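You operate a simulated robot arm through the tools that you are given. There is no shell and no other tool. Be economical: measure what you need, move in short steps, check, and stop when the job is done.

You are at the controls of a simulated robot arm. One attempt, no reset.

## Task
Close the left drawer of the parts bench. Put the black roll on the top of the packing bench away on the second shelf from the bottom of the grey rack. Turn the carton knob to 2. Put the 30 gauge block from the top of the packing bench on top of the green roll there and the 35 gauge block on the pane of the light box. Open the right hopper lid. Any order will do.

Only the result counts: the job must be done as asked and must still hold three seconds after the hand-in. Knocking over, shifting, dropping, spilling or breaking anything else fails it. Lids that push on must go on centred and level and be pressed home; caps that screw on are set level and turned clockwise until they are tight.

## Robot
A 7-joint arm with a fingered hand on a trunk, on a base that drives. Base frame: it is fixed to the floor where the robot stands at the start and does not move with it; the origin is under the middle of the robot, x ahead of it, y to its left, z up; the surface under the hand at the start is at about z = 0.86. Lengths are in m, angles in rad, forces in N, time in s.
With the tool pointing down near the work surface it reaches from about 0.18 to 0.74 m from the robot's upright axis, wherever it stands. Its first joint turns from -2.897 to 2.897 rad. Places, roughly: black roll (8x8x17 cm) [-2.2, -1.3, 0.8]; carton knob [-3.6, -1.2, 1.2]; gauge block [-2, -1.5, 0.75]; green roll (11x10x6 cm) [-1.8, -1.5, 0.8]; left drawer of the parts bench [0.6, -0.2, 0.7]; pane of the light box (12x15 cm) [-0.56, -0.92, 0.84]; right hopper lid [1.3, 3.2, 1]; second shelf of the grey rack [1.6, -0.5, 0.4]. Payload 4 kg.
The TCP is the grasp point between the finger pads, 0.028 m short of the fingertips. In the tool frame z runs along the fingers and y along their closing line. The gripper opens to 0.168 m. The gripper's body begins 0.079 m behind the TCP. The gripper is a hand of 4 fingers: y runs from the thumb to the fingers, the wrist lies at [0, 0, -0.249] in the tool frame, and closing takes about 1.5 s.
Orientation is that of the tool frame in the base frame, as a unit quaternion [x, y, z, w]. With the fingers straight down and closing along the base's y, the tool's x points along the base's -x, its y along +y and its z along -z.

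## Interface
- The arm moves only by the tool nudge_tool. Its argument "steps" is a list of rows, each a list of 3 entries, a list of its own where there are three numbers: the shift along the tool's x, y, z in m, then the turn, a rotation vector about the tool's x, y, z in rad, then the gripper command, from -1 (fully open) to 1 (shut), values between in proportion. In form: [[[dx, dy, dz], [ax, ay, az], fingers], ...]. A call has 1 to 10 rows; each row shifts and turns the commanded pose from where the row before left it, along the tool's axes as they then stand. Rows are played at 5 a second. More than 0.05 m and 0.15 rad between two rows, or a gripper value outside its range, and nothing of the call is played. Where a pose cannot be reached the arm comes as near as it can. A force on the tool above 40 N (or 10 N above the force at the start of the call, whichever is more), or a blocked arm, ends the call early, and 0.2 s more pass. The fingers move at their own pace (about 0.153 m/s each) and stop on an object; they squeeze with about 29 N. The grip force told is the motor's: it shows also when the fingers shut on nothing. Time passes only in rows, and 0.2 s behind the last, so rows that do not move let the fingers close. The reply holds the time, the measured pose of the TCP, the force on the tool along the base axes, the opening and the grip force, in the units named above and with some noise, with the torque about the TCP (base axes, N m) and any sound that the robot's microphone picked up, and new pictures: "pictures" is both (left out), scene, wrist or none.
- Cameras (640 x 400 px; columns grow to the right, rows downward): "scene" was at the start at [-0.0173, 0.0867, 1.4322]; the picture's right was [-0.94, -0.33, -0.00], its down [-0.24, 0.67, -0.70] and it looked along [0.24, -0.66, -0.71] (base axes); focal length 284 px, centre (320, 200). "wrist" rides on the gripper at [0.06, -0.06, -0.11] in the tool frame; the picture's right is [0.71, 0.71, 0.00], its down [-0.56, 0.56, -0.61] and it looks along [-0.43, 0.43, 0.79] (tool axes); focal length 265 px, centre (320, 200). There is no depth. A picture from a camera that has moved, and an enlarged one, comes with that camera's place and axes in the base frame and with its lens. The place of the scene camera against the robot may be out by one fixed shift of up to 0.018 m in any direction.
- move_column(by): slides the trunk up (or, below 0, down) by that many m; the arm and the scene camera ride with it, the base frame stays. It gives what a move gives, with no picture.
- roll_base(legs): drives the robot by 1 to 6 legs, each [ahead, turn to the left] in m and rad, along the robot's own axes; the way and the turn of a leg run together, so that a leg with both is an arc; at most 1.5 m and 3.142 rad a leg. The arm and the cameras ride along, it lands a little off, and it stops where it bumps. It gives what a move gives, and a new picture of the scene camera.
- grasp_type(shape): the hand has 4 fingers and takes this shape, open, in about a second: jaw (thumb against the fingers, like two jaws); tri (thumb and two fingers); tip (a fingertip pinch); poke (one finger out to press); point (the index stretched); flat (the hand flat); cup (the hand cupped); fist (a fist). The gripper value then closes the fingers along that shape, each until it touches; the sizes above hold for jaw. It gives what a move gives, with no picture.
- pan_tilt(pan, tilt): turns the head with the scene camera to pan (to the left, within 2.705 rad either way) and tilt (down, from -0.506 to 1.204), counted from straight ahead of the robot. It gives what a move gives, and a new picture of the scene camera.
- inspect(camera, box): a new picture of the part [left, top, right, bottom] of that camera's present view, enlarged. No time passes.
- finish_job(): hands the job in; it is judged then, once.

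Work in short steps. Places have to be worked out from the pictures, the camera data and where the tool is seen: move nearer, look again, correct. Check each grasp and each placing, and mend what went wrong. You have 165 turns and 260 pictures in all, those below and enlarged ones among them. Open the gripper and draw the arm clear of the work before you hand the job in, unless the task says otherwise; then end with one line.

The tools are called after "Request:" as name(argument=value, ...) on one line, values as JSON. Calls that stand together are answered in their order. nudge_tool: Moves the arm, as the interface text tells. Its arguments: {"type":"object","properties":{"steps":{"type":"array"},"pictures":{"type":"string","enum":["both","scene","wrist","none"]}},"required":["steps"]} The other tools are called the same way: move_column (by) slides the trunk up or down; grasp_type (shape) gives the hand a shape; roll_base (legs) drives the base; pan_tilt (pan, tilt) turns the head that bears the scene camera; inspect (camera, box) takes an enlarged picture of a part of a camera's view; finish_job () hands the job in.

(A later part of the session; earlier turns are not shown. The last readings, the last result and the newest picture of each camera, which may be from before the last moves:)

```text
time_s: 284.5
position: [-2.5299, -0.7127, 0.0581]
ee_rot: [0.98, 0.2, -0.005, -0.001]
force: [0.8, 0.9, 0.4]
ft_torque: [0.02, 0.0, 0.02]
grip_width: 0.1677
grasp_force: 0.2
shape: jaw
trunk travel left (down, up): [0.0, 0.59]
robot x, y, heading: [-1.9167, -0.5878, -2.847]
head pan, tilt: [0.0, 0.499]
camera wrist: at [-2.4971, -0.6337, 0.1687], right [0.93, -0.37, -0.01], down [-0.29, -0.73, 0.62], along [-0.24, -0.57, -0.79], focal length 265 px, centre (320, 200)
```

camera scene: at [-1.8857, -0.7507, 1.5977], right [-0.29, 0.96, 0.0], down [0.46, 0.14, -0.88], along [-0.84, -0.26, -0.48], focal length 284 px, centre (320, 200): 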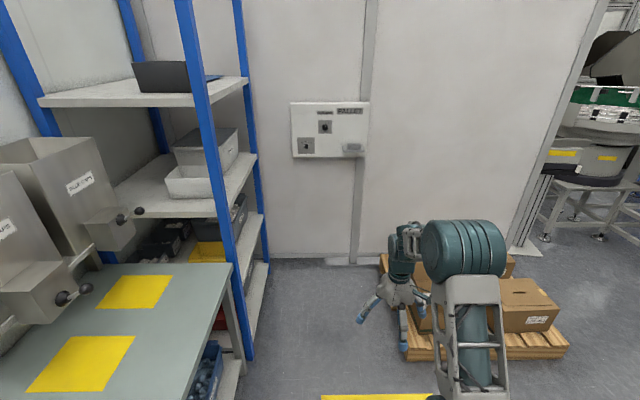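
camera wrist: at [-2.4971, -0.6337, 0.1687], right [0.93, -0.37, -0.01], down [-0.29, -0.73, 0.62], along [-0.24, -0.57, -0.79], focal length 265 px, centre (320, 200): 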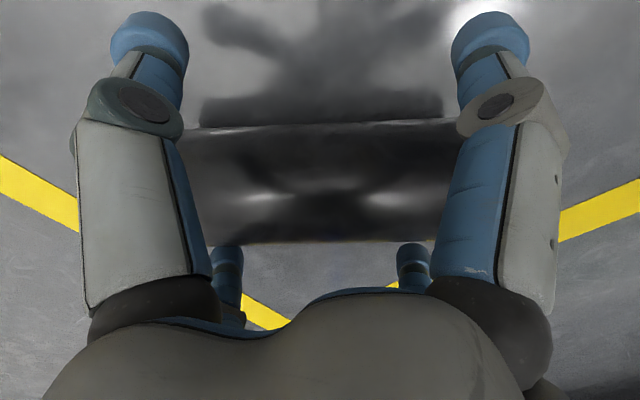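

The roll is straddled. Close, then lift a little.

Request:
nudge_tool(steps=[[[0, 0, -0.003], [0, 0, 0], 1], [[0, 0, 0], [0, 0, 0], 1], [[0, 0, 0], [0, 0, 0], 1], [[0, 0, 0], [0, 0, 0], 1], [[0, 0, 0], [0, 0, 0], 1], [[0, 0, 0], [0, 0, 0], 1], [[0, 0, -0.04], [0, 0, 0], 1], [[0, 0, -0.04], [0, 0, 0], 1], [[0, 0, -0.04], [0, 0, 0], 1]], pictures="wrist")

```text
time_s: 286.5
position: [-2.5273, -0.7108, 0.1842]
ee_rot: [0.98, 0.2, -0.003, -0.002]
force: [-0.4, 0.3, -3.6]
ft_torque: [-0.01, -0.01, -0.01]
grip_width: 0.0882
grasp_force: 29.3
shape: jaw
trunk travel left (down, up): [0.0, 0.59]
robot x, y, heading: [-1.9187, -0.5883, -2.845]
head pan, tilt: [0.0, 0.499]
camera wrist: at [-2.4952, -0.6327, 0.2946], right [0.93, -0.37, -0.01], down [-0.29, -0.73, 0.62], along [-0.24, -0.57, -0.79], focal length 265 px, centre (320, 200)
```

wrist: 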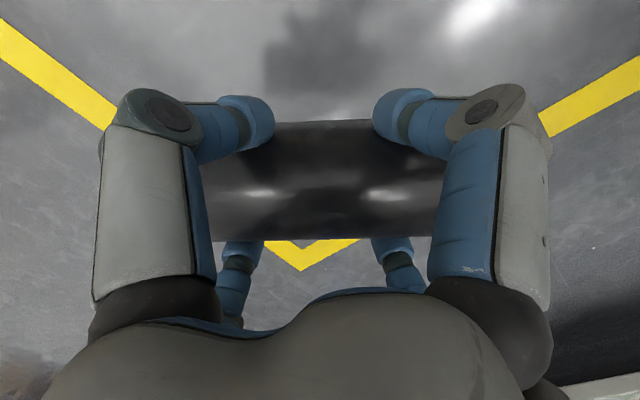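

Roll gripped. Raise the trunk, retract, and look over to the rack side by driving there: turn round and go east along the aisle.

Request:
move_column(by=0.4)

Request:
move_column(by=0.19)

Request:
nudge_tool(steps=[[[0.045, 0.009, -0.02], [0, 0, 0], 1], [[0.045, 0.009, -0.02], [0, 0, 0], 1], [[0.045, 0.009, -0.02], [0, 0, 0], 1], [[0.045, 0.009, -0.02], [0, 0, 0], 1]], pictures="none")

Request:
roll_base(legs=[[0, 3.139], [1.5, 0], [1.5, 0], [0.4, 0]])

```text
time_s: 290.3
position: [-2.5287, -0.7125, 0.5844]
ee_rot: [0.98, 0.199, -0.003, -0.002]
force: [0.1, 0.4, -3.2]
ft_torque: [0.02, -0.02, 0.01]
grip_width: 0.088
grasp_force: 29.3
shape: jaw
trunk travel left (down, up): [-0.4, 0.19]
robot x, y, heading: [-1.9193, -0.5848, -2.845]
head pan, tilt: [0.0, 0.499]
```

```text
time_s: 292.4
position: [-2.5288, -0.7116, 0.7747]
ee_rot: [0.98, 0.199, -0.003, -0.001]
force: [0.4, 0.5, -3.8]
ft_torque: [0.01, -0.05, -0.02]
grip_width: 0.088
grasp_force: 28.9
shape: jaw
trunk travel left (down, up): [-0.59, 0.0]
robot x, y, heading: [-1.9193, -0.589, -2.85]
head pan, tilt: [0.0, 0.499]
```

```text
time_s: 293.4
position: [-2.3437, -0.6711, 0.8538]
ee_rot: [0.98, 0.198, -0.006, -0.001]
force: [0.7, 1.2, -3.3]
ft_torque: [-0.02, 0.02, -0.01]
grip_width: 0.0876
grasp_force: 29.4
shape: jaw
trunk travel left (down, up): [-0.59, 0.0]
robot x, y, heading: [-1.9175, -0.588, -2.844]
head pan, tilt: [0.0, 0.499]
```

```text
time_s: 317.1
position: [1.7769, 0.333, 0.8539]
ee_rot: [-0.169, 0.986, 0.0, 0.003]
force: [-0.4, 0.2, -4.0]
ft_torque: [-0.01, 0.03, 0.02]
grip_width: 0.0871
grasp_force: 28.9
shape: jaw
trunk travel left (down, up): [-0.59, 0.0]
robot x, y, heading: [1.3432, 0.274, 0.232]
head pan, tilt: [0.0, 0.499]
camera scene: at [1.3533, 0.4381, 1.5977], right [0.23, -0.97, 0.0], down [-0.47, -0.11, -0.88], along [0.85, 0.2, -0.48], focal length 284 px, centre (320, 200)
```

scene: 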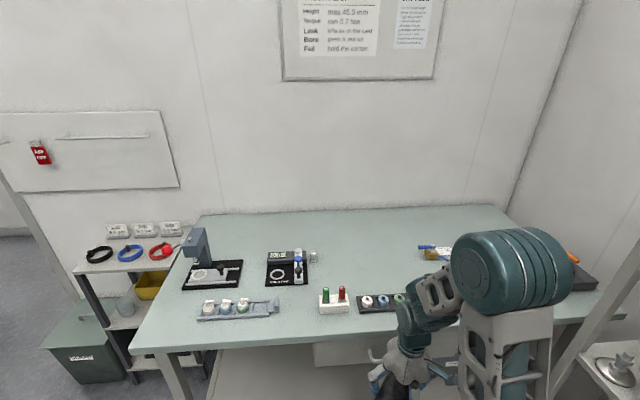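

Turn to face the rack and look.

Request:
roll_base(legs=[[0, -1.51]])

Request:
pan_tilt(pan=0.25, tilt=0.85)

```text
time_s: 321.2
position: [1.4251, -0.1575, 0.8541]
ee_rot: [0.559, 0.829, -0.004, 0.001]
force: [-0.3, 0.3, -3.5]
ft_torque: [0.02, 0.07, -0.03]
grip_width: 0.0871
grasp_force: 29.3
shape: jaw
trunk travel left (down, up): [-0.59, 0.0]
robot x, y, heading: [1.348, 0.2729, -1.287]
head pan, tilt: [0.0, 0.499]
camera scene: at [1.5253, 0.2869, 1.5977], right [-0.96, -0.28, 0.0], down [-0.13, 0.46, -0.88], along [0.24, -0.84, -0.48], focal length 284 px, centre (320, 200)
```

scene: 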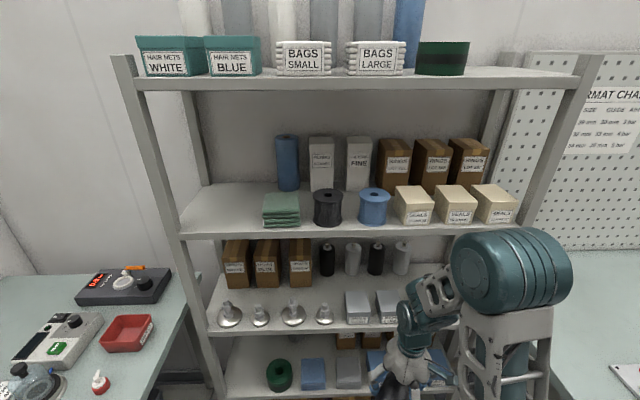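

```text
time_s: 322.1
position: [1.4252, -0.1568, 0.8533]
ee_rot: [0.559, 0.829, -0.004, 0.002]
force: [0.4, 0.6, -3.0]
ft_torque: [-0.02, 0.02, 0.0]
grip_width: 0.0869
grasp_force: 28.7
shape: jaw
trunk travel left (down, up): [-0.59, 0.0]
robot x, y, heading: [1.3471, 0.278, -1.287]
head pan, tilt: [0.25, 0.85]
camera scene: at [1.5398, 0.3068, 1.5678], right [-0.86, -0.5, 0.0], down [-0.38, 0.65, -0.66], along [0.33, -0.57, -0.75], focal length 284 px, centre (320, 200)
```

scene: 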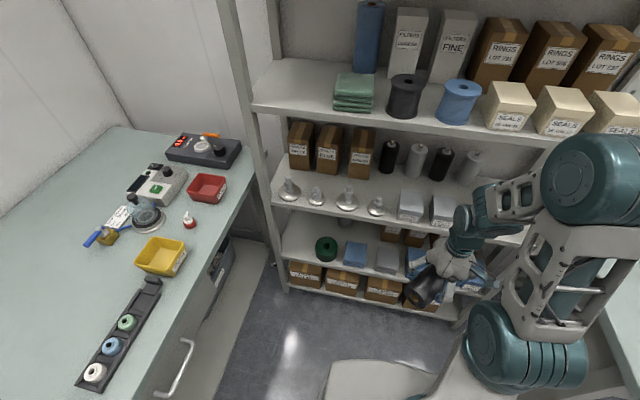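

Request:
inspect(camera="scene", box=[260, 195, 480, 325])

Request:
inspect(camera="wrist", box=[0, 0, 640, 400])

```text
2.91 times, centred on (370, 260) of scene
camera zoom: at [1.5398, 0.3068, 1.5678], right [-0.86, -0.5, 0.0], down [-0.38, 0.65, -0.66], along [0.33, -0.57, -0.75], focal length 826 px, centre (174, 26)
```

zoom: 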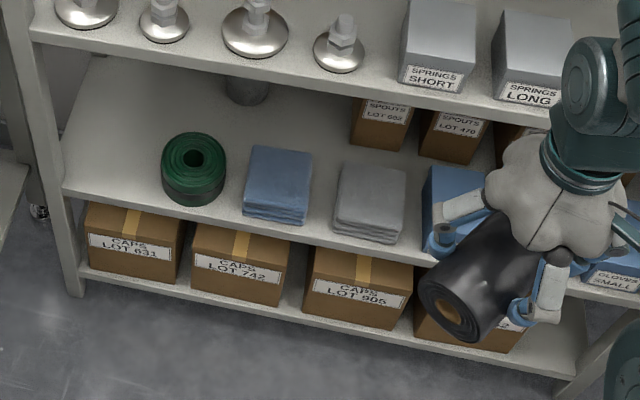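

```text
1.00 times, centred on (320, 200) of wrist (not enlarged: the box is as wide or as high as the picture)
camera zoom: at [1.3462, -0.1229, 0.9629], right [0.39, 0.92, -0.01], down [0.73, -0.3, 0.62], along [0.57, -0.25, -0.79], focal length 265 px, centre (320, 200)
```

zoom: 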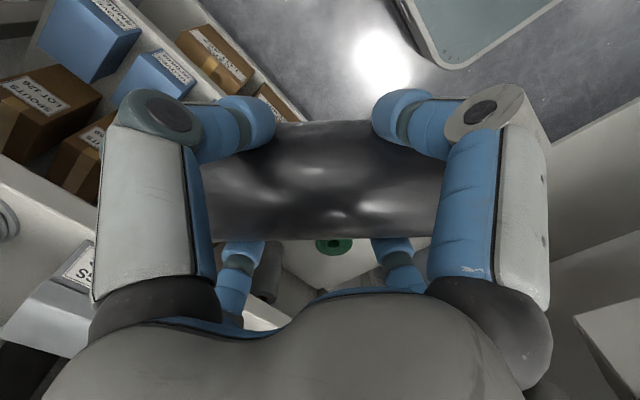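

Second shelf from the bottom has free room behind/left of the green roll, at about (1.955, -0.40). I'll turn the base 0.55 left, yaw the tool so the roll points radially, extend a bit and start pitching the roll upright.

Request:
roll_base(legs=[[0, 0.55]])

Request:
nudge_tool(steps=[[[0, 0, 0], [0, 0, -0.145], 1], [[0, 0, 0], [0, 0, -0.145], 1], [[0, 0, 0], [0, 0, -0.145], 1], [[0, 0, 0], [0, 0, -0.145], 1], [[-0.0283, -0.0283, 0], [0, 0, 0], 1], [[-0.0283, -0.0283, 0], [0, 0, 0], 1], [[-0.0283, -0.0283, 0], [0, 0, 0], 1], [[0, 0, 0], [0.1, -0.1, 0], 1], [[0, 0, 0], [0.1, -0.1, 0], 1], [[0, 0, 0], [0.1, -0.1, 0], 1]], pictures="scene")

```text
time_s: 324.0
position: [1.6386, -0.0507, 0.8524]
ee_rot: [0.313, 0.95, -0.004, 0.002]
force: [-0.6, 0.9, -4.1]
ft_torque: [-0.01, 0.01, -0.02]
grip_width: 0.087
grasp_force: 28.7
shape: jaw
trunk travel left (down, up): [-0.59, 0.0]
robot x, y, heading: [1.3469, 0.2732, -0.742]
head pan, tilt: [0.25, 0.85]
camera scene: at [1.4954, 0.396, 1.5676], right [-0.47, -0.88, 0.0], down [-0.66, 0.35, -0.66], along [0.58, -0.31, -0.75], focal length 284 px, centre (320, 200)
```

scene: 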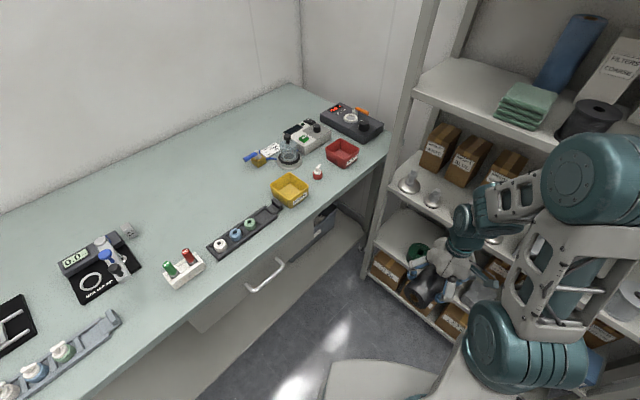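

```text
time_s: 326.2
position: [1.7167, -0.1413, 0.8536]
ee_rot: [0.026, 0.976, -0.156, 0.148]
force: [0.9, 0.0, -4.3]
ft_torque: [0.03, 0.07, 0.03]
grip_width: 0.0871
grasp_force: 29.2
shape: jaw
trunk travel left (down, up): [-0.59, 0.0]
robot x, y, heading: [1.342, 0.273, -0.74]
head pan, tilt: [0.25, 0.85]
camera scene: at [1.4954, 0.3956, 1.5677], right [-0.47, -0.88, 0.0], down [-0.66, 0.35, -0.66], along [0.58, -0.31, -0.75], focal length 284 px, centre (320, 200)
```

scene: 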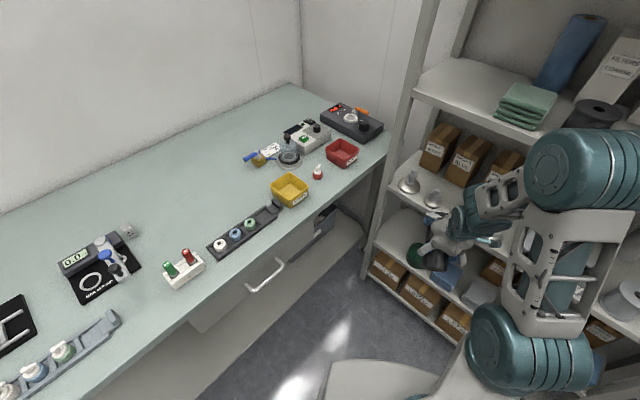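

Pitch direction is right. Lower the trunk and continue pitching the roll upright while keeping it in front of the rack.

Request:
move_column(by=-0.4)

Request:
nudge_tool(steps=[[[-0.006, -0.006, -0.018], [0.1, -0.1, 0], 1], [[-0.0078, -0.0078, -0.0167], [0.1, -0.1, 0], 1], [[-0.0095, -0.0095, -0.0148], [0.1, -0.1, 0], 1], [[-0.011, -0.011, -0.0127], [0.1, -0.1, 0], 1], [[-0.0122, -0.0122, -0.0102], [0.1, -0.1, 0], 1], [[0, 0, 0], [0.1, -0.1, 0], 1], [[0, 0, 0], [0.1, -0.1, 0], 1], [[0, 0, 0], [0.1, -0.1, 0], 1]], pictures="both")

```text
time_s: 330.0
position: [1.7191, -0.1428, 0.4544]
ee_rot: [0.026, 0.976, -0.157, 0.147]
force: [-0.2, -0.1, -3.3]
ft_torque: [0.05, 0.04, 0.0]
grip_width: 0.0866
grasp_force: 29.3
shape: jaw
trunk travel left (down, up): [-0.19, 0.4]
robot x, y, heading: [1.3468, 0.2732, -0.742]
head pan, tilt: [0.25, 0.85]
```

```text
time_s: 331.8
position: [1.7309, -0.1607, 0.5589]
ee_rot: [0.018, 0.71, -0.511, 0.484]
force: [0.3, 0.1, -2.3]
ft_torque: [0.05, 0.07, -0.01]
grip_width: 0.0864
grasp_force: 29.5
shape: jaw
out of reach, approached as far as the arm can: row 8
trunk travel left (down, up): [-0.19, 0.4]
robot x, y, heading: [1.3444, 0.2698, -0.742]
head pan, tilt: [0.25, 0.85]
camera scene: at [1.495, 0.396, 1.1677], right [-0.47, -0.88, 0.0], down [-0.66, 0.35, -0.66], along [0.58, -0.31, -0.75], focal length 284 px, centre (320, 200)
camera wrist: at [1.5942, -0.1363, 0.5597], right [-0.01, 0.0, -1.0], down [0.18, 0.98, 0.0], along [0.98, -0.18, -0.01], focal length 265 px, centre (320, 200)
```

scene: 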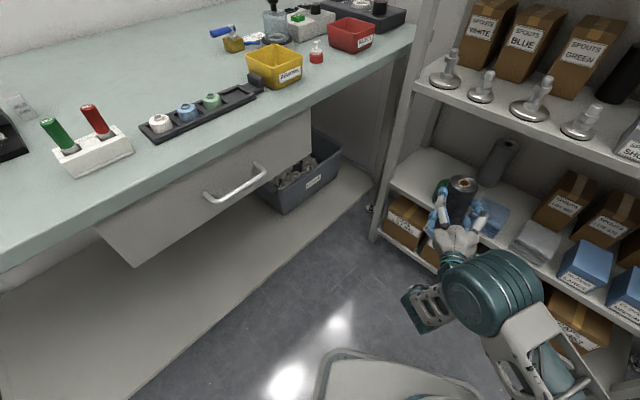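
wrist: 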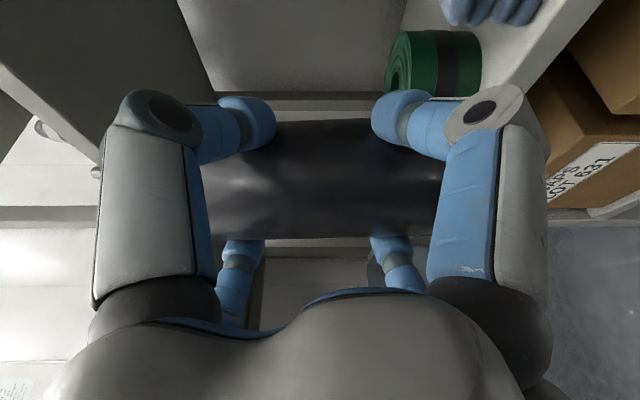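

The tool is now exactly horizontal and the roll upright. But the hand would sit too low over the items on the shelf, so I'll back off, stand the roll on the floor, and regrip it higher with the hand pitched down.

Request:
roll_base(legs=[[-0.32, 0]])

Request:
move_column(by=-0.19)

Request:
nudge_tool(steps=[[[0.007, 0.007, 0.04], [0, 0, 0], 1], [[0.007, 0.007, 0.04], [0, 0, 0], 1], [[0.007, 0.007, 0.04], [0, 0, 0], 1], [[0.014, 0.014, 0.04], [0, 0, 0], 1], [[0.02, 0.02, 0.03], [0, 0, 0], 1], [[0.025, 0.025, 0.02], [0, 0, 0], 1], [[0.028, 0.028, 0.0], [0, 0, 0], 1], [[0.028, 0.028, 0.0], [0, 0, 0], 1]], pictures="scene")

```text
time_s: 334.0
position: [1.4981, 0.0521, 0.5582]
ee_rot: [0.019, 0.711, -0.512, 0.483]
force: [0.5, -0.4, -4.4]
ft_torque: [0.06, 0.06, 0.01]
grip_width: 0.0863
grasp_force: 29.5
shape: jaw
trunk travel left (down, up): [-0.19, 0.4]
robot x, y, heading: [1.1086, 0.4865, -0.742]
head pan, tilt: [0.25, 0.85]
camera scene: at [1.2616, 0.6097, 1.1677], right [-0.47, -0.88, 0.0], down [-0.66, 0.36, -0.66], along [0.58, -0.31, -0.75], focal length 284 px, centre (320, 200)
```

scene: 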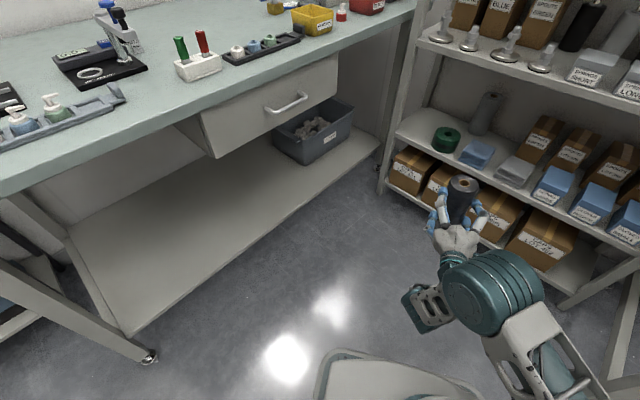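

```text
time_s: 336.0
position: [1.4971, 0.0522, 0.3686]
ee_rot: [0.019, 0.711, -0.511, 0.483]
force: [-0.4, 0.1, -2.6]
ft_torque: [0.08, 0.08, 0.01]
grip_width: 0.0866
grasp_force: 28.7
shape: jaw
trunk travel left (down, up): [0.0, 0.59]
robot x, y, heading: [1.1089, 0.4861, -0.742]
head pan, tilt: [0.25, 0.85]
```

```text
time_s: 337.8
position: [1.6356, -0.1034, 0.173]
ee_rot: [0.02, 0.71, -0.513, 0.482]
force: [0.1, 0.1, -2.8]
ft_torque: [0.09, 0.09, -0.01]
grip_width: 0.0864
grasp_force: 29.1
shape: jaw
trunk travel left (down, up): [0.0, 0.59]
robot x, y, heading: [1.111, 0.4838, -0.741]
head pan, tilt: [0.25, 0.85]
camera scene: at [1.2615, 0.6098, 0.9778], right [-0.47, -0.88, 0.0], down [-0.66, 0.36, -0.66], along [0.58, -0.31, -0.75], focal length 284 px, centre (320, 200)
```

scene: 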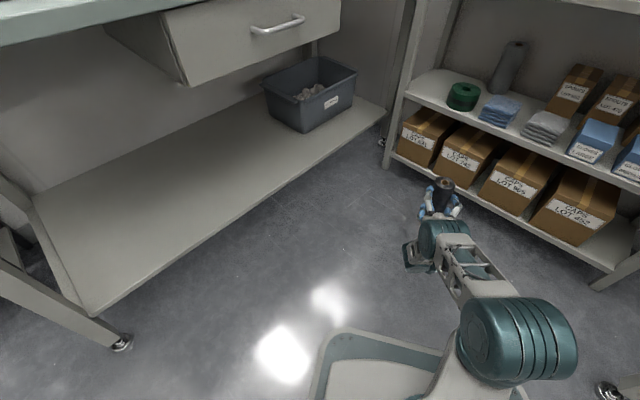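

Works, still horizontal. Lower to the floor.

Request:
nudge_tool(steps=[[[0.014, 0.014, 0], [0, 0, 0], 1], [[0.014, 0.014, 0], [0, 0, 0], 1], [[0.014, 0.014, 0], [0, 0, 0], 1], [[0.01, 0.01, 0], [0, 0, 0], 1], [[0.0035, 0.0035, 0], [0, 0, 0], 1], [[0.0035, 0.0035, 0], [0, 0, 0], 1], [[0.0035, 0.0035, 0], [0, 0, 0], 1]], pictures="scene")

```text
time_s: 339.4
position: [1.6344, -0.102, 0.0879]
ee_rot: [0.02, 0.71, -0.512, 0.483]
force: [-0.8, 0.1, -1.1]
ft_torque: [0.07, -0.07, 0.01]
grip_width: 0.0867
grasp_force: 28.9
shape: jaw
trunk travel left (down, up): [0.0, 0.59]
robot x, y, heading: [1.1104, 0.4867, -0.745]
head pan, tilt: [0.25, 0.85]
camera scene: at [1.2615, 0.6099, 0.9777], right [-0.47, -0.88, 0.0], down [-0.66, 0.36, -0.66], along [0.58, -0.31, -0.75], focal length 284 px, centre (320, 200)
```

scene: 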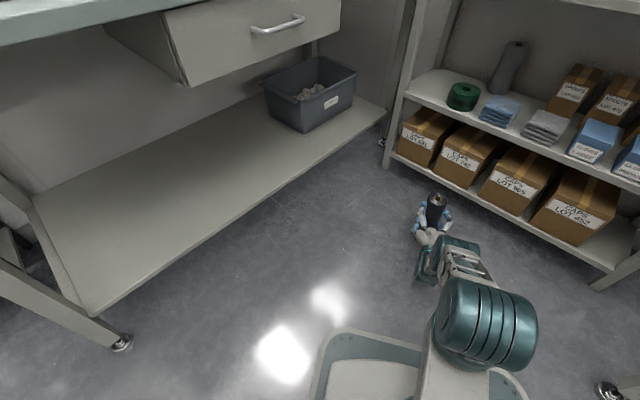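

The roll stands on the floor (TCP 0.088 above its base). Open and back off along the tool axis.

Request:
nudge_tool(steps=[[[0.001, 0.001, 0], [0, 0, 0], 0.0], [[0, 0, 0], [0, 0, 0], -0.4], [[0, 0, 0], [0, 0, 0], -1], [[0, 0, 0], [0, 0, 0], -1], [[0, 0, -0.03], [0, 0, 0], -1], [[0, 0, -0.04], [0, 0, 0], -1], [[0, 0, -0.04], [0, 0, 0], -1], [[0, 0, -0.03], [0, 0, 0], -1]], pictures="both")

```text
time_s: 341.2
position: [1.5395, 0.0012, 0.0858]
ee_rot: [0.019, 0.71, -0.512, 0.483]
force: [0.4, -0.2, 0.3]
ft_torque: [-0.05, 0.0, -0.02]
grip_width: 0.1677
grasp_force: 0.1
shape: jaw
trunk travel left (down, up): [0.0, 0.59]
robot x, y, heading: [1.1154, 0.4888, -0.745]
head pan, tilt: [0.25, 0.85]
camera scene: at [1.2615, 0.6099, 0.9777], right [-0.47, -0.88, 0.0], down [-0.66, 0.36, -0.66], along [0.58, -0.31, -0.75], focal length 284 px, centre (320, 200)
camera wrist: at [1.4021, 0.0268, 0.0883], right [-0.01, 0.0, -1.0], down [0.18, 0.98, 0.0], along [0.98, -0.18, -0.01], focal length 265 px, centre (320, 200)
```

scene: 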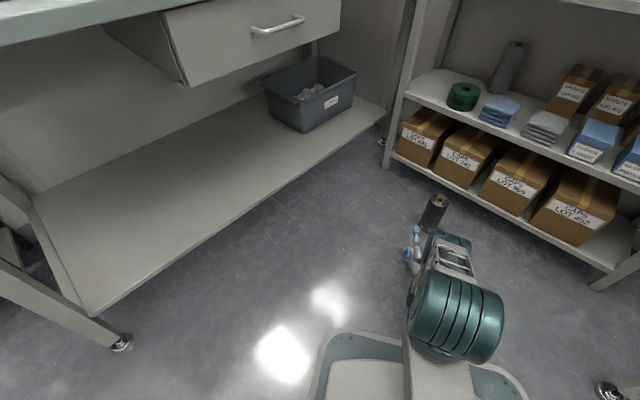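
wrist: 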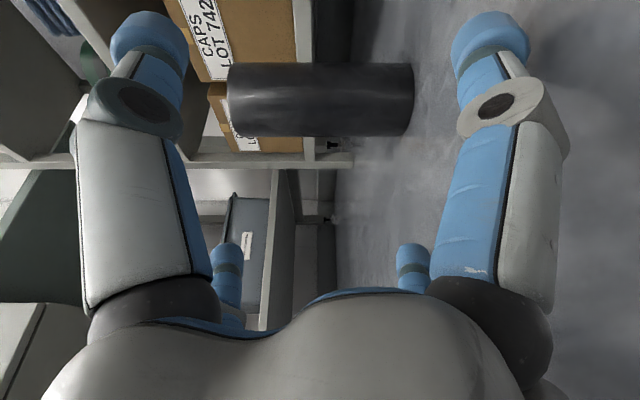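

The roll stands upright. Now rise, pitch the hand to ~60° and come in to grip it higher (z≈0.135).

Request:
nudge_tool(steps=[[[-0.0283, -0.0283, 0], [0, 0, 0], -1], [[-0.0283, -0.0283, 0], [0, 0, 0], -1], [[-0.0283, -0.0283, 0], [0, 0, 0], -1], [[0, 0, 0], [-0.0925, 0.0925, 0], -1], [[0, 0, 0], [-0.0925, 0.0925, 0], -1], [[0, 0, 0], [-0.0925, 0.0925, 0], -1], [[0, 0, 0], [-0.0925, 0.0925, 0], -1]], pictures="wrist")

```text
time_s: 342.8
position: [1.5432, 0.0024, 0.2051]
ee_rot: [0.025, 0.868, -0.361, 0.34]
force: [0.0, 0.9, -0.5]
ft_torque: [0.01, 0.02, -0.01]
grip_width: 0.168
grasp_force: 0.1
shape: jaw
trunk travel left (down, up): [0.0, 0.59]
robot x, y, heading: [1.1106, 0.4889, -0.741]
head pan, tilt: [0.25, 0.85]
camera wrist: at [1.4158, 0.0146, 0.2619], right [-0.34, 0.38, -0.86], down [0.24, 0.92, 0.31], along [0.91, -0.1, -0.4], focal length 265 px, centre (320, 200)
```

wrist: 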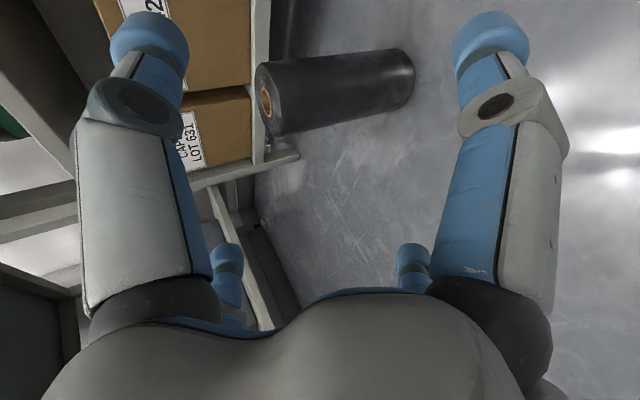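

Approach along the tool axis and close on the roll's upper part.

Request:
nudge_tool(steps=[[[-0.0015, -0.002, 0.039], [0, 0, 0], -1], [[-0.0015, -0.002, 0.039], [0, 0, 0], -1], [[-0.0015, -0.002, 0.039], [0, 0, 0], -1], [[-0.0015, -0.002, 0.038], [0, 0, 0], -1]], pictures="both")

```text
time_s: 343.8
position: [1.6346, -0.1056, 0.1356]
ee_rot: [0.023, 0.868, -0.361, 0.34]
force: [0.6, -0.2, -0.3]
ft_torque: [0.05, 0.02, 0.0]
grip_width: 0.1681
grasp_force: 0.0
shape: jaw
trunk travel left (down, up): [0.0, 0.59]
robot x, y, heading: [1.1142, 0.4873, -0.74]
head pan, tilt: [0.25, 0.85]
camera scene: at [1.2614, 0.61, 0.9778], right [-0.47, -0.88, 0.0], down [-0.66, 0.36, -0.66], along [0.58, -0.31, -0.75], focal length 284 px, centre (320, 200)
camera wrist: at [1.5079, -0.0921, 0.1918], right [-0.34, 0.38, -0.86], down [0.23, 0.92, 0.31], along [0.91, -0.1, -0.4], focal length 265 px, centre (320, 200)
```

scene: 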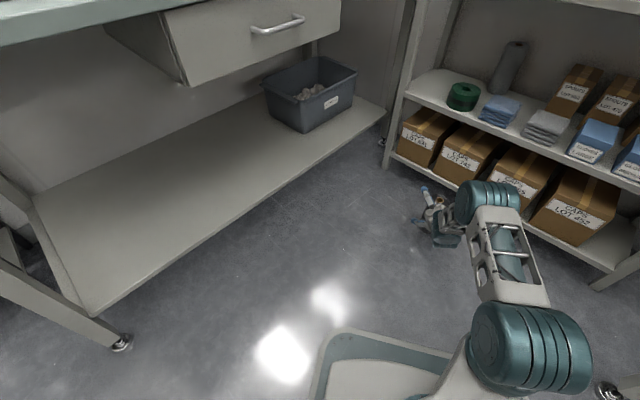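
wrist: 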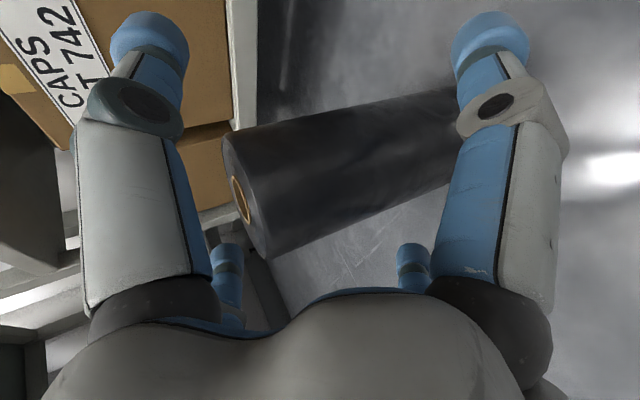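

Grip slightly lower so the upper fingers don't sit at the roll's rim, then close and lift.

Request:
nudge_tool(steps=[[[0.01, 0.01, 0.0085], [0, 0, 0], -1], [[0, 0, 0], [0, 0, 0], 1], [[0, 0, 0], [0, 0, 0], 1], [[0, 0, 0], [0, 0, 0], 1], [[0, 0, 0], [0, 0, 0], 1], [[0, 0, 0], [0, 0, 0], 1], [[-0.018, -0.018, -0.0152], [0, 0, 0], 1], [[-0.018, -0.018, -0.0152], [0, 0, 0], 1]], pictures="both")

```text
time_s: 345.6
position: [1.6321, -0.1043, 0.1792]
ee_rot: [0.024, 0.869, -0.36, 0.339]
force: [0.4, 0.2, -4.5]
ft_torque: [0.04, 0.04, 0.02]
grip_width: 0.0804
grasp_force: 28.8
shape: jaw
trunk travel left (down, up): [0.0, 0.59]
robot x, y, heading: [1.1089, 0.492, -0.741]
head pan, tilt: [0.25, 0.85]
camera scene: at [1.2618, 0.6095, 0.9776], right [-0.47, -0.88, 0.0], down [-0.66, 0.36, -0.66], along [0.58, -0.31, -0.75], focal length 284 px, centre (320, 200)
camera wrist: at [1.5051, -0.0907, 0.2354], right [-0.34, 0.38, -0.86], down [0.24, 0.92, 0.31], along [0.91, -0.1, -0.4], focal length 265 px, centre (320, 200)
```

scene: 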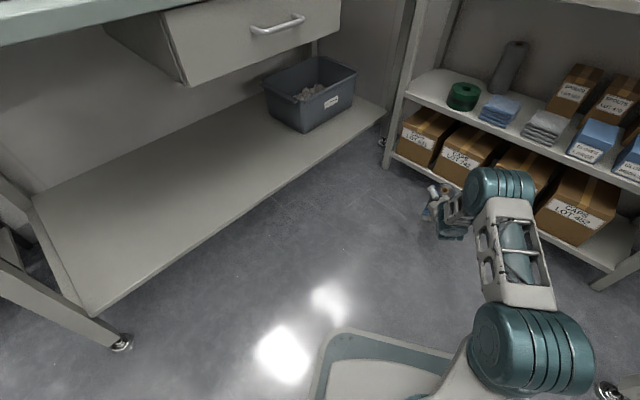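
wrist: 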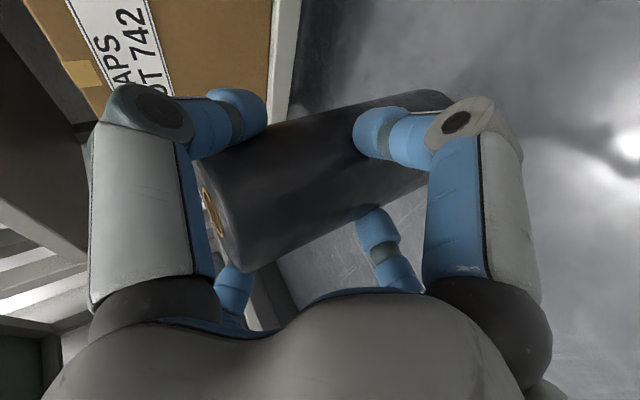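

Gripped. Raise, retract 15 cm, and drive in front of the shelf, aiming at the free spot behind the blue cloth (about (1.739, -0.481)).

Request:
move_column(by=0.4)

Request:
nudge_tool(steps=[[[0.018, 0.018, -0.043], [0, 0, 0], 1], [[0.018, 0.018, -0.043], [0, 0, 0], 1], [[0.018, 0.018, -0.043], [0, 0, 0], 1], [[-0.009, -0.009, -0.0076], [0, 0, 0], 1]], pictures="none")

Request:
roll_base(legs=[[0, -0.174], [0.3, 0]])

Request:
pan_tilt(pan=0.1, tilt=0.75)

```text
time_s: 349.5
position: [1.6317, -0.1054, 0.5795]
ee_rot: [0.024, 0.868, -0.361, 0.339]
force: [0.0, 0.2, -4.4]
ft_torque: [0.09, 0.04, -0.01]
grip_width: 0.081
grasp_force: 28.8
shape: jaw
trunk travel left (down, up): [-0.4, 0.19]
robot x, y, heading: [1.1057, 0.485, -0.742]
head pan, tilt: [0.25, 0.85]
```

```text
time_s: 350.5
position: [1.5344, 0.0077, 0.5947]
ee_rot: [0.024, 0.869, -0.36, 0.34]
force: [0.1, -0.7, -3.3]
ft_torque: [0.05, 0.09, -0.03]
grip_width: 0.0799
grasp_force: 28.9
shape: jaw
trunk travel left (down, up): [-0.4, 0.19]
robot x, y, heading: [1.1084, 0.4832, -0.746]
head pan, tilt: [0.25, 0.85]
```

```text
time_s: 353.2
position: [1.6249, -0.2902, 0.5967]
ee_rot: [0.098, 0.862, -0.39, 0.308]
force: [-1.7, 1.8, 12.1]
ft_torque: [-0.16, 0.5, -0.09]
grip_width: 0.0803
grasp_force: 28.7
shape: jaw
trunk travel left (down, up): [-0.4, 0.19]
robot x, y, heading: [1.2925, 0.2531, -0.914]
head pan, tilt: [0.25, 0.85]
camera scene: at [1.4599, 0.3531, 1.3778], right [-0.62, -0.79, 0.0], down [-0.59, 0.46, -0.66], along [0.52, -0.41, -0.75], focal length 284 px, centre (320, 200)
```

scene: 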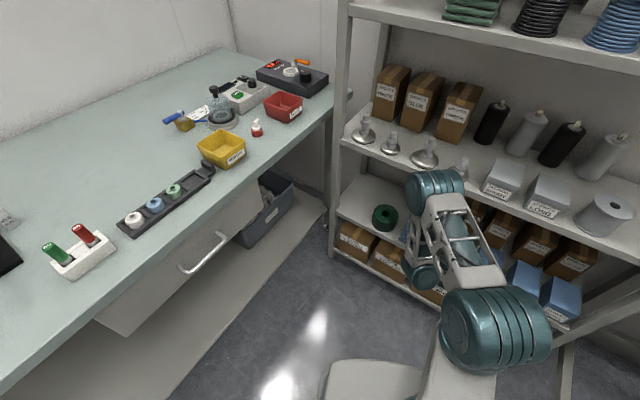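

```text
time_s: 353.9
position: [1.6242, -0.29, 0.5964]
ee_rot: [0.097, 0.862, -0.39, 0.309]
force: [-1.8, 3.2, 9.6]
ft_torque: [0.0, 0.48, -0.07]
grip_width: 0.0803
grasp_force: 29.2
shape: jaw
trunk travel left (down, up): [-0.4, 0.19]
robot x, y, heading: [1.2923, 0.254, -0.92]
head pan, tilt: [0.099, 0.75]
camera scene: at [1.4554, 0.3409, 1.3857], right [-0.73, -0.69, 0.0], down [-0.47, 0.5, -0.73], along [0.5, -0.53, -0.68], focal length 284 px, centre (320, 200)
```

scene: 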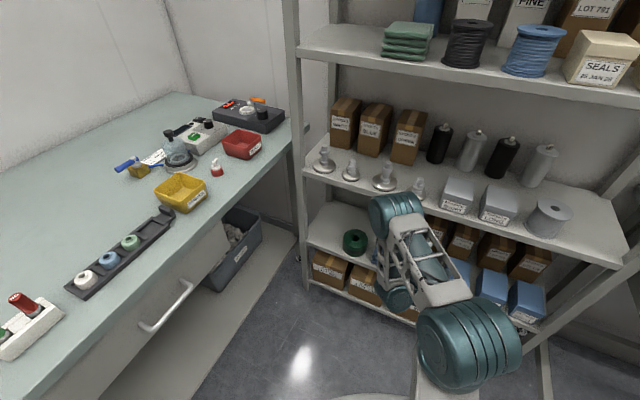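

There is a light contact (≈10 N). Look with the wrist camera and up close.

Request:
inspect(camera="wrist", box=[0, 0, 640, 400])

Request:
inspect(camera="scene", box=[290, 150, 480, 320])

```text
1.00 times, centred on (320, 200) of wrist (not enlarged: the box is as wide or as high as the picture)
camera zoom: at [1.5025, -0.2553, 0.6526], right [-0.27, 0.43, -0.86], down [0.39, 0.87, 0.31], along [0.88, -0.25, -0.4], focal length 265 px, centre (320, 200)
```

zoom: 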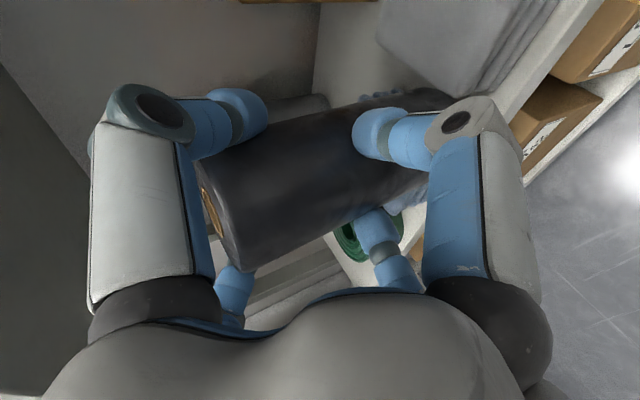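

```text
2.35 times, centred on (385, 235) of scene
camera zoom: at [1.4554, 0.3409, 1.3857], right [-0.73, -0.69, 0.0], down [-0.47, 0.5, -0.73], along [0.5, -0.53, -0.68], focal length 668 px, centre (167, 118)
```

zoom: 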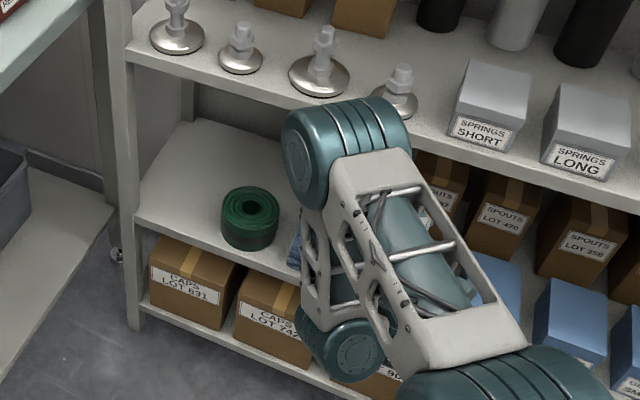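

The roll's base seems to touch the blue cloth stack. Raise 5 cm right away and look.

Request:
move_column(by=0.05)

Request:
inspect(camera="wrist", box=[0, 0, 640, 400])

```text
time_s: 354.8
position: [1.6261, -0.2911, 0.6454]
ee_rot: [0.097, 0.863, -0.389, 0.308]
force: [0.8, 0.9, -4.5]
ft_torque: [0.07, 0.08, 0.01]
grip_width: 0.0802
grasp_force: 28.7
shape: jaw
trunk travel left (down, up): [-0.45, 0.14]
robot x, y, heading: [1.2884, 0.2532, -0.916]
head pan, tilt: [0.099, 0.75]
```

```text
1.00 times, centred on (320, 200) of wrist (not enlarged: the box is as wide or as high as the picture)
camera zoom: at [1.5028, -0.2557, 0.7016], right [-0.27, 0.43, -0.86], down [0.39, 0.87, 0.31], along [0.88, -0.25, -0.4], focal length 265 px, centre (320, 200)
```

zoom: 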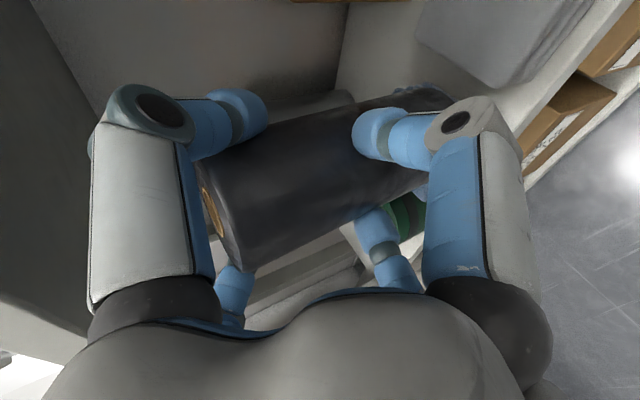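

Clear now. To enter under the shelf above, I'll first pitch the hand back to nearly horizontal (the roll's base swings forward), then extend in.

Request:
nudge_tool(steps=[[[0, 0, 0], [0.1, -0.1, 0], 1], [[0, 0, 0], [0.1, -0.1, 0], 1], [[0, 0, 0], [0.1, -0.1, 0], 1]], pictures="both")

```text
time_s: 355.6
position: [1.6249, -0.2917, 0.6452]
ee_rot: [0.083, 0.739, -0.524, 0.415]
force: [0.7, 0.8, -3.7]
ft_torque: [0.08, 0.08, -0.06]
grip_width: 0.0796
grasp_force: 28.8
shape: jaw
trunk travel left (down, up): [-0.45, 0.14]
robot x, y, heading: [1.2893, 0.255, -0.915]
head pan, tilt: [0.099, 0.75]
camera scene: at [1.4564, 0.3398, 1.4357], right [-0.73, -0.69, 0.0], down [-0.47, 0.5, -0.73], along [0.5, -0.53, -0.68], focal length 284 px, centre (320, 200)
camera wrist: at [1.4945, -0.2433, 0.6577], right [-0.06, 0.09, -0.99], down [0.35, 0.94, 0.06], along [0.94, -0.34, -0.09], focal length 265 px, centre (320, 200)
```

scene: 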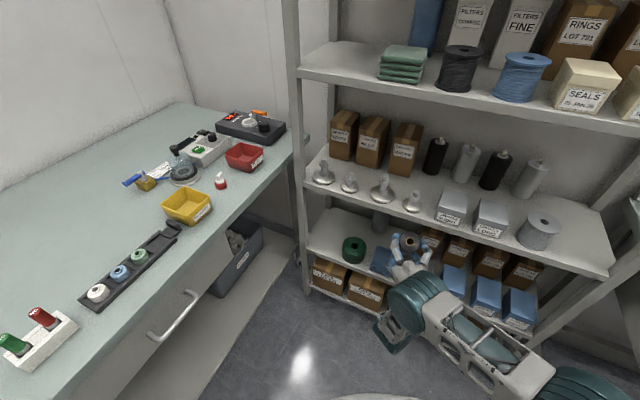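
wrist: 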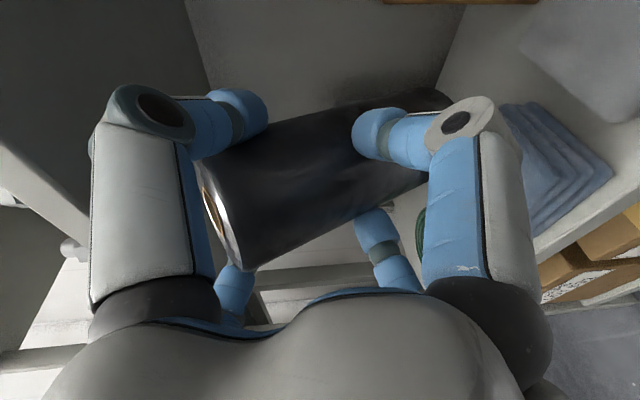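

Request:
inspect(camera="scene", box=[300, 195, 470, 310])

```text
3.48 times, centred on (385, 252) of scene
camera zoom: at [1.4564, 0.3398, 1.4357], right [-0.73, -0.69, 0.0], down [-0.47, 0.5, -0.73], along [0.5, -0.53, -0.68], focal length 988 px, centre (94, 17)
```

zoom: 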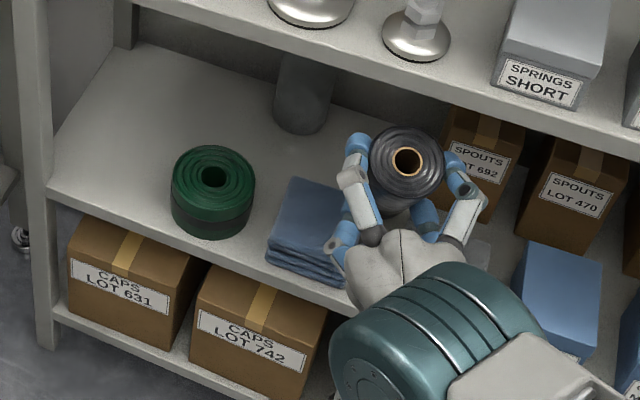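

The cloths look in place and the target spot (behind blue cloth, left of SPOUTS) is free. Extend in 18 cm, coming down slightly.

Request:
nudge_tool(steps=[[[0.0045, 0.0045, 0.045], [0, 0, 0], 1], [[0.0045, 0.0045, 0.045], [0, 0, 0], 1], [[0.0045, 0.0045, 0.045], [0, 0, 0], 1], [[0.0045, 0.0045, 0.045], [0, 0, 0], 1]], pictures="none")

Request:
inspect(camera="scene", box=[300, 195, 470, 310])

Request:
inspect(camera="wrist", box=[0, 0, 640, 400])

```text
time_s: 356.6
position: [1.7202, -0.4422, 0.6005]
ee_rot: [0.083, 0.74, -0.523, 0.415]
force: [-0.3, -0.1, -3.4]
ft_torque: [0.13, 0.08, 0.01]
grip_width: 0.0799
grasp_force: 29.4
shape: jaw
trunk travel left (down, up): [-0.45, 0.14]
robot x, y, heading: [1.2886, 0.2497, -0.913]
head pan, tilt: [0.099, 0.75]
```

```text
3.48 times, centred on (385, 252) of scene
camera zoom: at [1.4558, 0.3395, 1.4357], right [-0.73, -0.69, 0.0], down [-0.47, 0.5, -0.73], along [0.5, -0.53, -0.68], focal length 988 px, centre (94, 17)
```

zoom: 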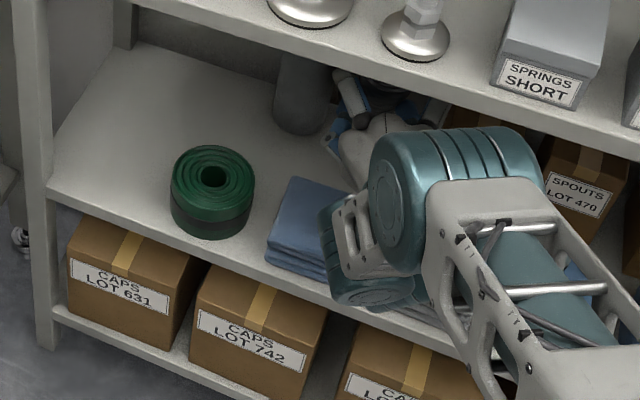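

```text
1.00 times, centred on (320, 200) of wrist (not enlarged: the box is as wide or as high as the picture)
camera zoom: at [1.5892, -0.3938, 0.6124], right [-0.06, 0.09, -0.99], down [0.34, 0.94, 0.06], along [0.94, -0.34, -0.09], focal length 265 px, centre (320, 200)
```

zoom: 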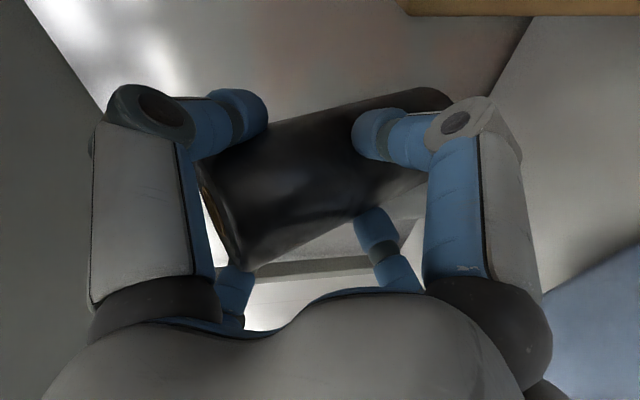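

No contact. Lower a bit, then rotate the roll upright while easing forward.

Request:
nudge_tool(steps=[[[0.0125, 0.0125, 0], [0, 0, 0], 1], [[0.0125, 0.0125, 0], [0, 0, 0], 1], [[0.002, 0.002, 0.012], [-0.1, 0.1, 0], 1], [[0, 0, 0.013], [-0.1, 0.1, 0], 1], [[-0.002, -0.002, 0.013], [-0.1, 0.1, 0], 1]], pictures="wrist")

Request:
inspect(camera="scene", box=[300, 195, 470, 310])

```text
time_s: 357.8
position: [1.7379, -0.4685, 0.5547]
ee_rot: [0.097, 0.864, -0.388, 0.307]
force: [-0.1, -0.6, -3.1]
ft_torque: [0.08, 0.04, 0.04]
grip_width: 0.0795
grasp_force: 29.9
shape: jaw
trunk travel left (down, up): [-0.45, 0.14]
robot x, y, heading: [1.2893, 0.2524, -0.916]
head pan, tilt: [0.099, 0.75]
camera wrist: at [1.6142, -0.4334, 0.6118], right [-0.27, 0.43, -0.86], down [0.39, 0.87, 0.31], along [0.88, -0.25, -0.4], focal length 265 px, centre (320, 200)
```

wrist: 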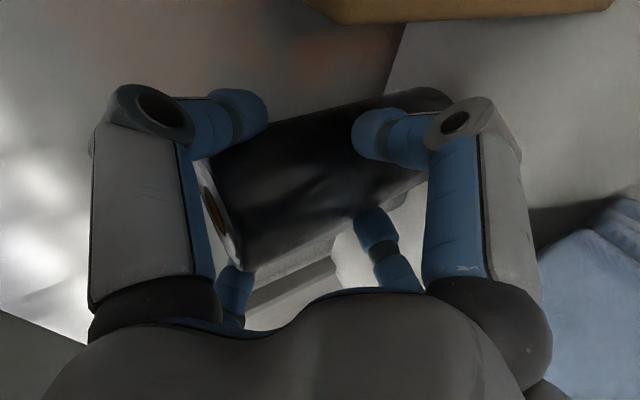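

```text
3.48 times, centred on (385, 252) of scene
camera zoom: at [1.4562, 0.3395, 1.4357], right [-0.73, -0.69, 0.0], down [-0.47, 0.5, -0.73], along [0.5, -0.53, -0.68], focal length 988 px, centre (94, 17)
```

zoom: 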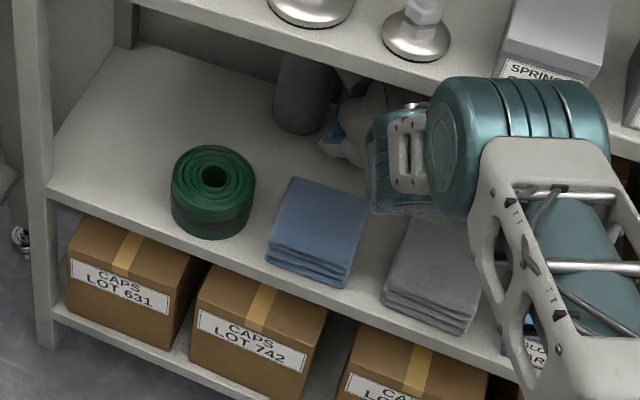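

Clear of everything. Lower to contact in small steps.

Request:
nudge_tool(steps=[[[0.0061, 0.0061, 0.0051], [0, 0, 0], 1], [[0.0049, 0.0049, 0.0041], [0, 0, 0], 1], [[0.003, 0.003, 0.0025], [0, 0, 0], 1]], pictures="none")

```text
time_s: 358.6
position: [1.7375, -0.4707, 0.5423]
ee_rot: [0.098, 0.858, -0.396, 0.313]
force: [-2.7, 3.0, 30.2]
ft_torque: [0.45, 0.26, -0.04]
grip_width: 0.0801
grasp_force: 28.8
shape: jaw
trunk travel left (down, up): [-0.45, 0.14]
robot x, y, heading: [1.2913, 0.2536, -0.91]
head pan, tilt: [0.099, 0.75]
```

Contact at 30 N. Relieve slightly, open slowly, then back out along the tool axis.

Request:
nudge_tool(steps=[[[-0.0018, -0.0018, -0.0015], [0, 0, 0], 1], [[0, 0, 0], [0, 0, 0], 0.0], [[0, 0, 0], [0, 0, 0], -0.15], [[0, 0, 0], [0, 0, 0], -0.3], [[0, 0, 0], [0, 0, 0], -0.45], [[0, 0, 0], [0, 0, 0], -0.45]], pictures="wrist")

```text
time_s: 360.0
position: [1.7358, -0.4679, 0.5364]
ee_rot: [0.098, 0.862, -0.39, 0.308]
force: [-0.2, -0.4, -0.1]
ft_torque: [-0.01, 0.0, 0.0]
grip_width: 0.1212
grasp_force: 0.1
shape: jaw
trunk travel left (down, up): [-0.45, 0.14]
robot x, y, heading: [1.2891, 0.2527, -0.917]
head pan, tilt: [0.099, 0.75]
camera wrist: at [1.6132, -0.4335, 0.5921], right [-0.27, 0.43, -0.86], down [0.39, 0.87, 0.31], along [0.88, -0.25, -0.4], focal length 265 px, centre (320, 200)
```

wrist: 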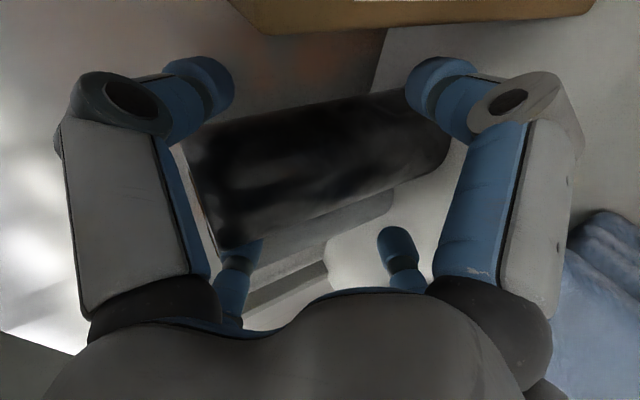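

The roll stands freely. Back out along the tool axis.

Request:
nudge_tool(steps=[[[0.003, 0.003, -0.025], [0, 0, 0], -0.45], [[0.006, 0.006, -0.035], [0, 0, 0], -0.45], [[0.008, 0.008, -0.04], [0, 0, 0], -0.45], [[0.008, 0.008, -0.04], [0, 0, 0], -0.45], [[0.008, 0.008, -0.04], [0, 0, 0], -0.45], [[0.008, 0.008, -0.04], [0, 0, 0], -0.45], [[0.008, 0.008, -0.04], [0, 0, 0], -0.45]], pictures="both")

Request:
inspect(camera="scene", box=[300, 195, 470, 310])

```text
time_s: 361.6
position: [1.5986, -0.2482, 0.6089]
ee_rot: [0.097, 0.863, -0.388, 0.309]
force: [0.0, 0.1, 0.4]
ft_torque: [0.05, 0.01, 0.04]
grip_width: 0.1217
grasp_force: 0.1
shape: jaw
trunk travel left (down, up): [-0.45, 0.14]
robot x, y, heading: [1.2884, 0.2551, -0.917]
head pan, tilt: [0.099, 0.75]
camera scene: at [1.4531, 0.3374, 1.4362], right [-0.73, -0.68, 0.0], down [-0.46, 0.5, -0.73], along [0.5, -0.53, -0.68], focal length 284 px, centre (320, 200)
camera wrist: at [1.4749, -0.2153, 0.6643], right [-0.27, 0.43, -0.86], down [0.39, 0.87, 0.31], along [0.88, -0.25, -0.4], focal length 265 px, centre (320, 200)
```

scene: 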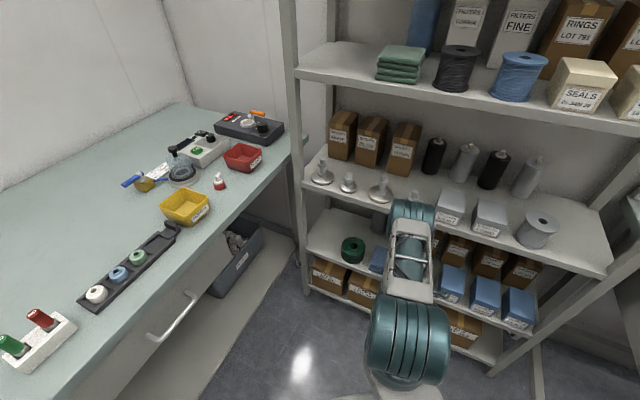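
wrist: 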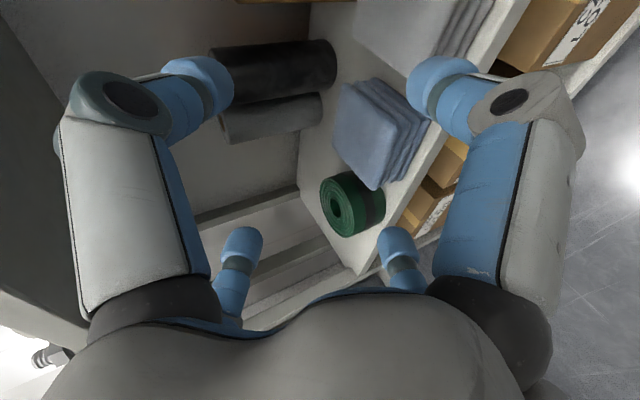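

```text
3.48 times, centred on (385, 252) of scene
camera zoom: at [1.4531, 0.3374, 1.4362], right [-0.73, -0.68, 0.0], down [-0.46, 0.5, -0.73], along [0.5, -0.53, -0.68], focal length 988 px, centre (94, 17)
```

zoom: 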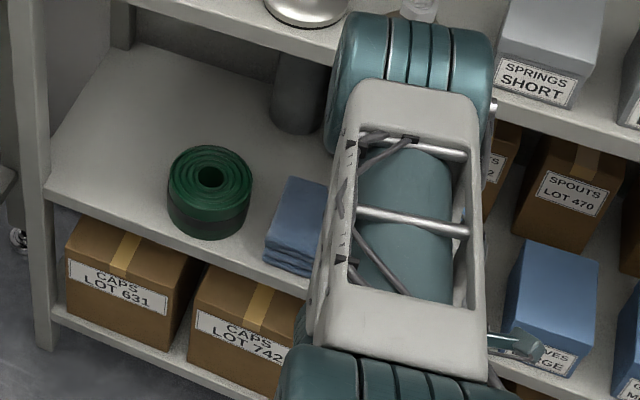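

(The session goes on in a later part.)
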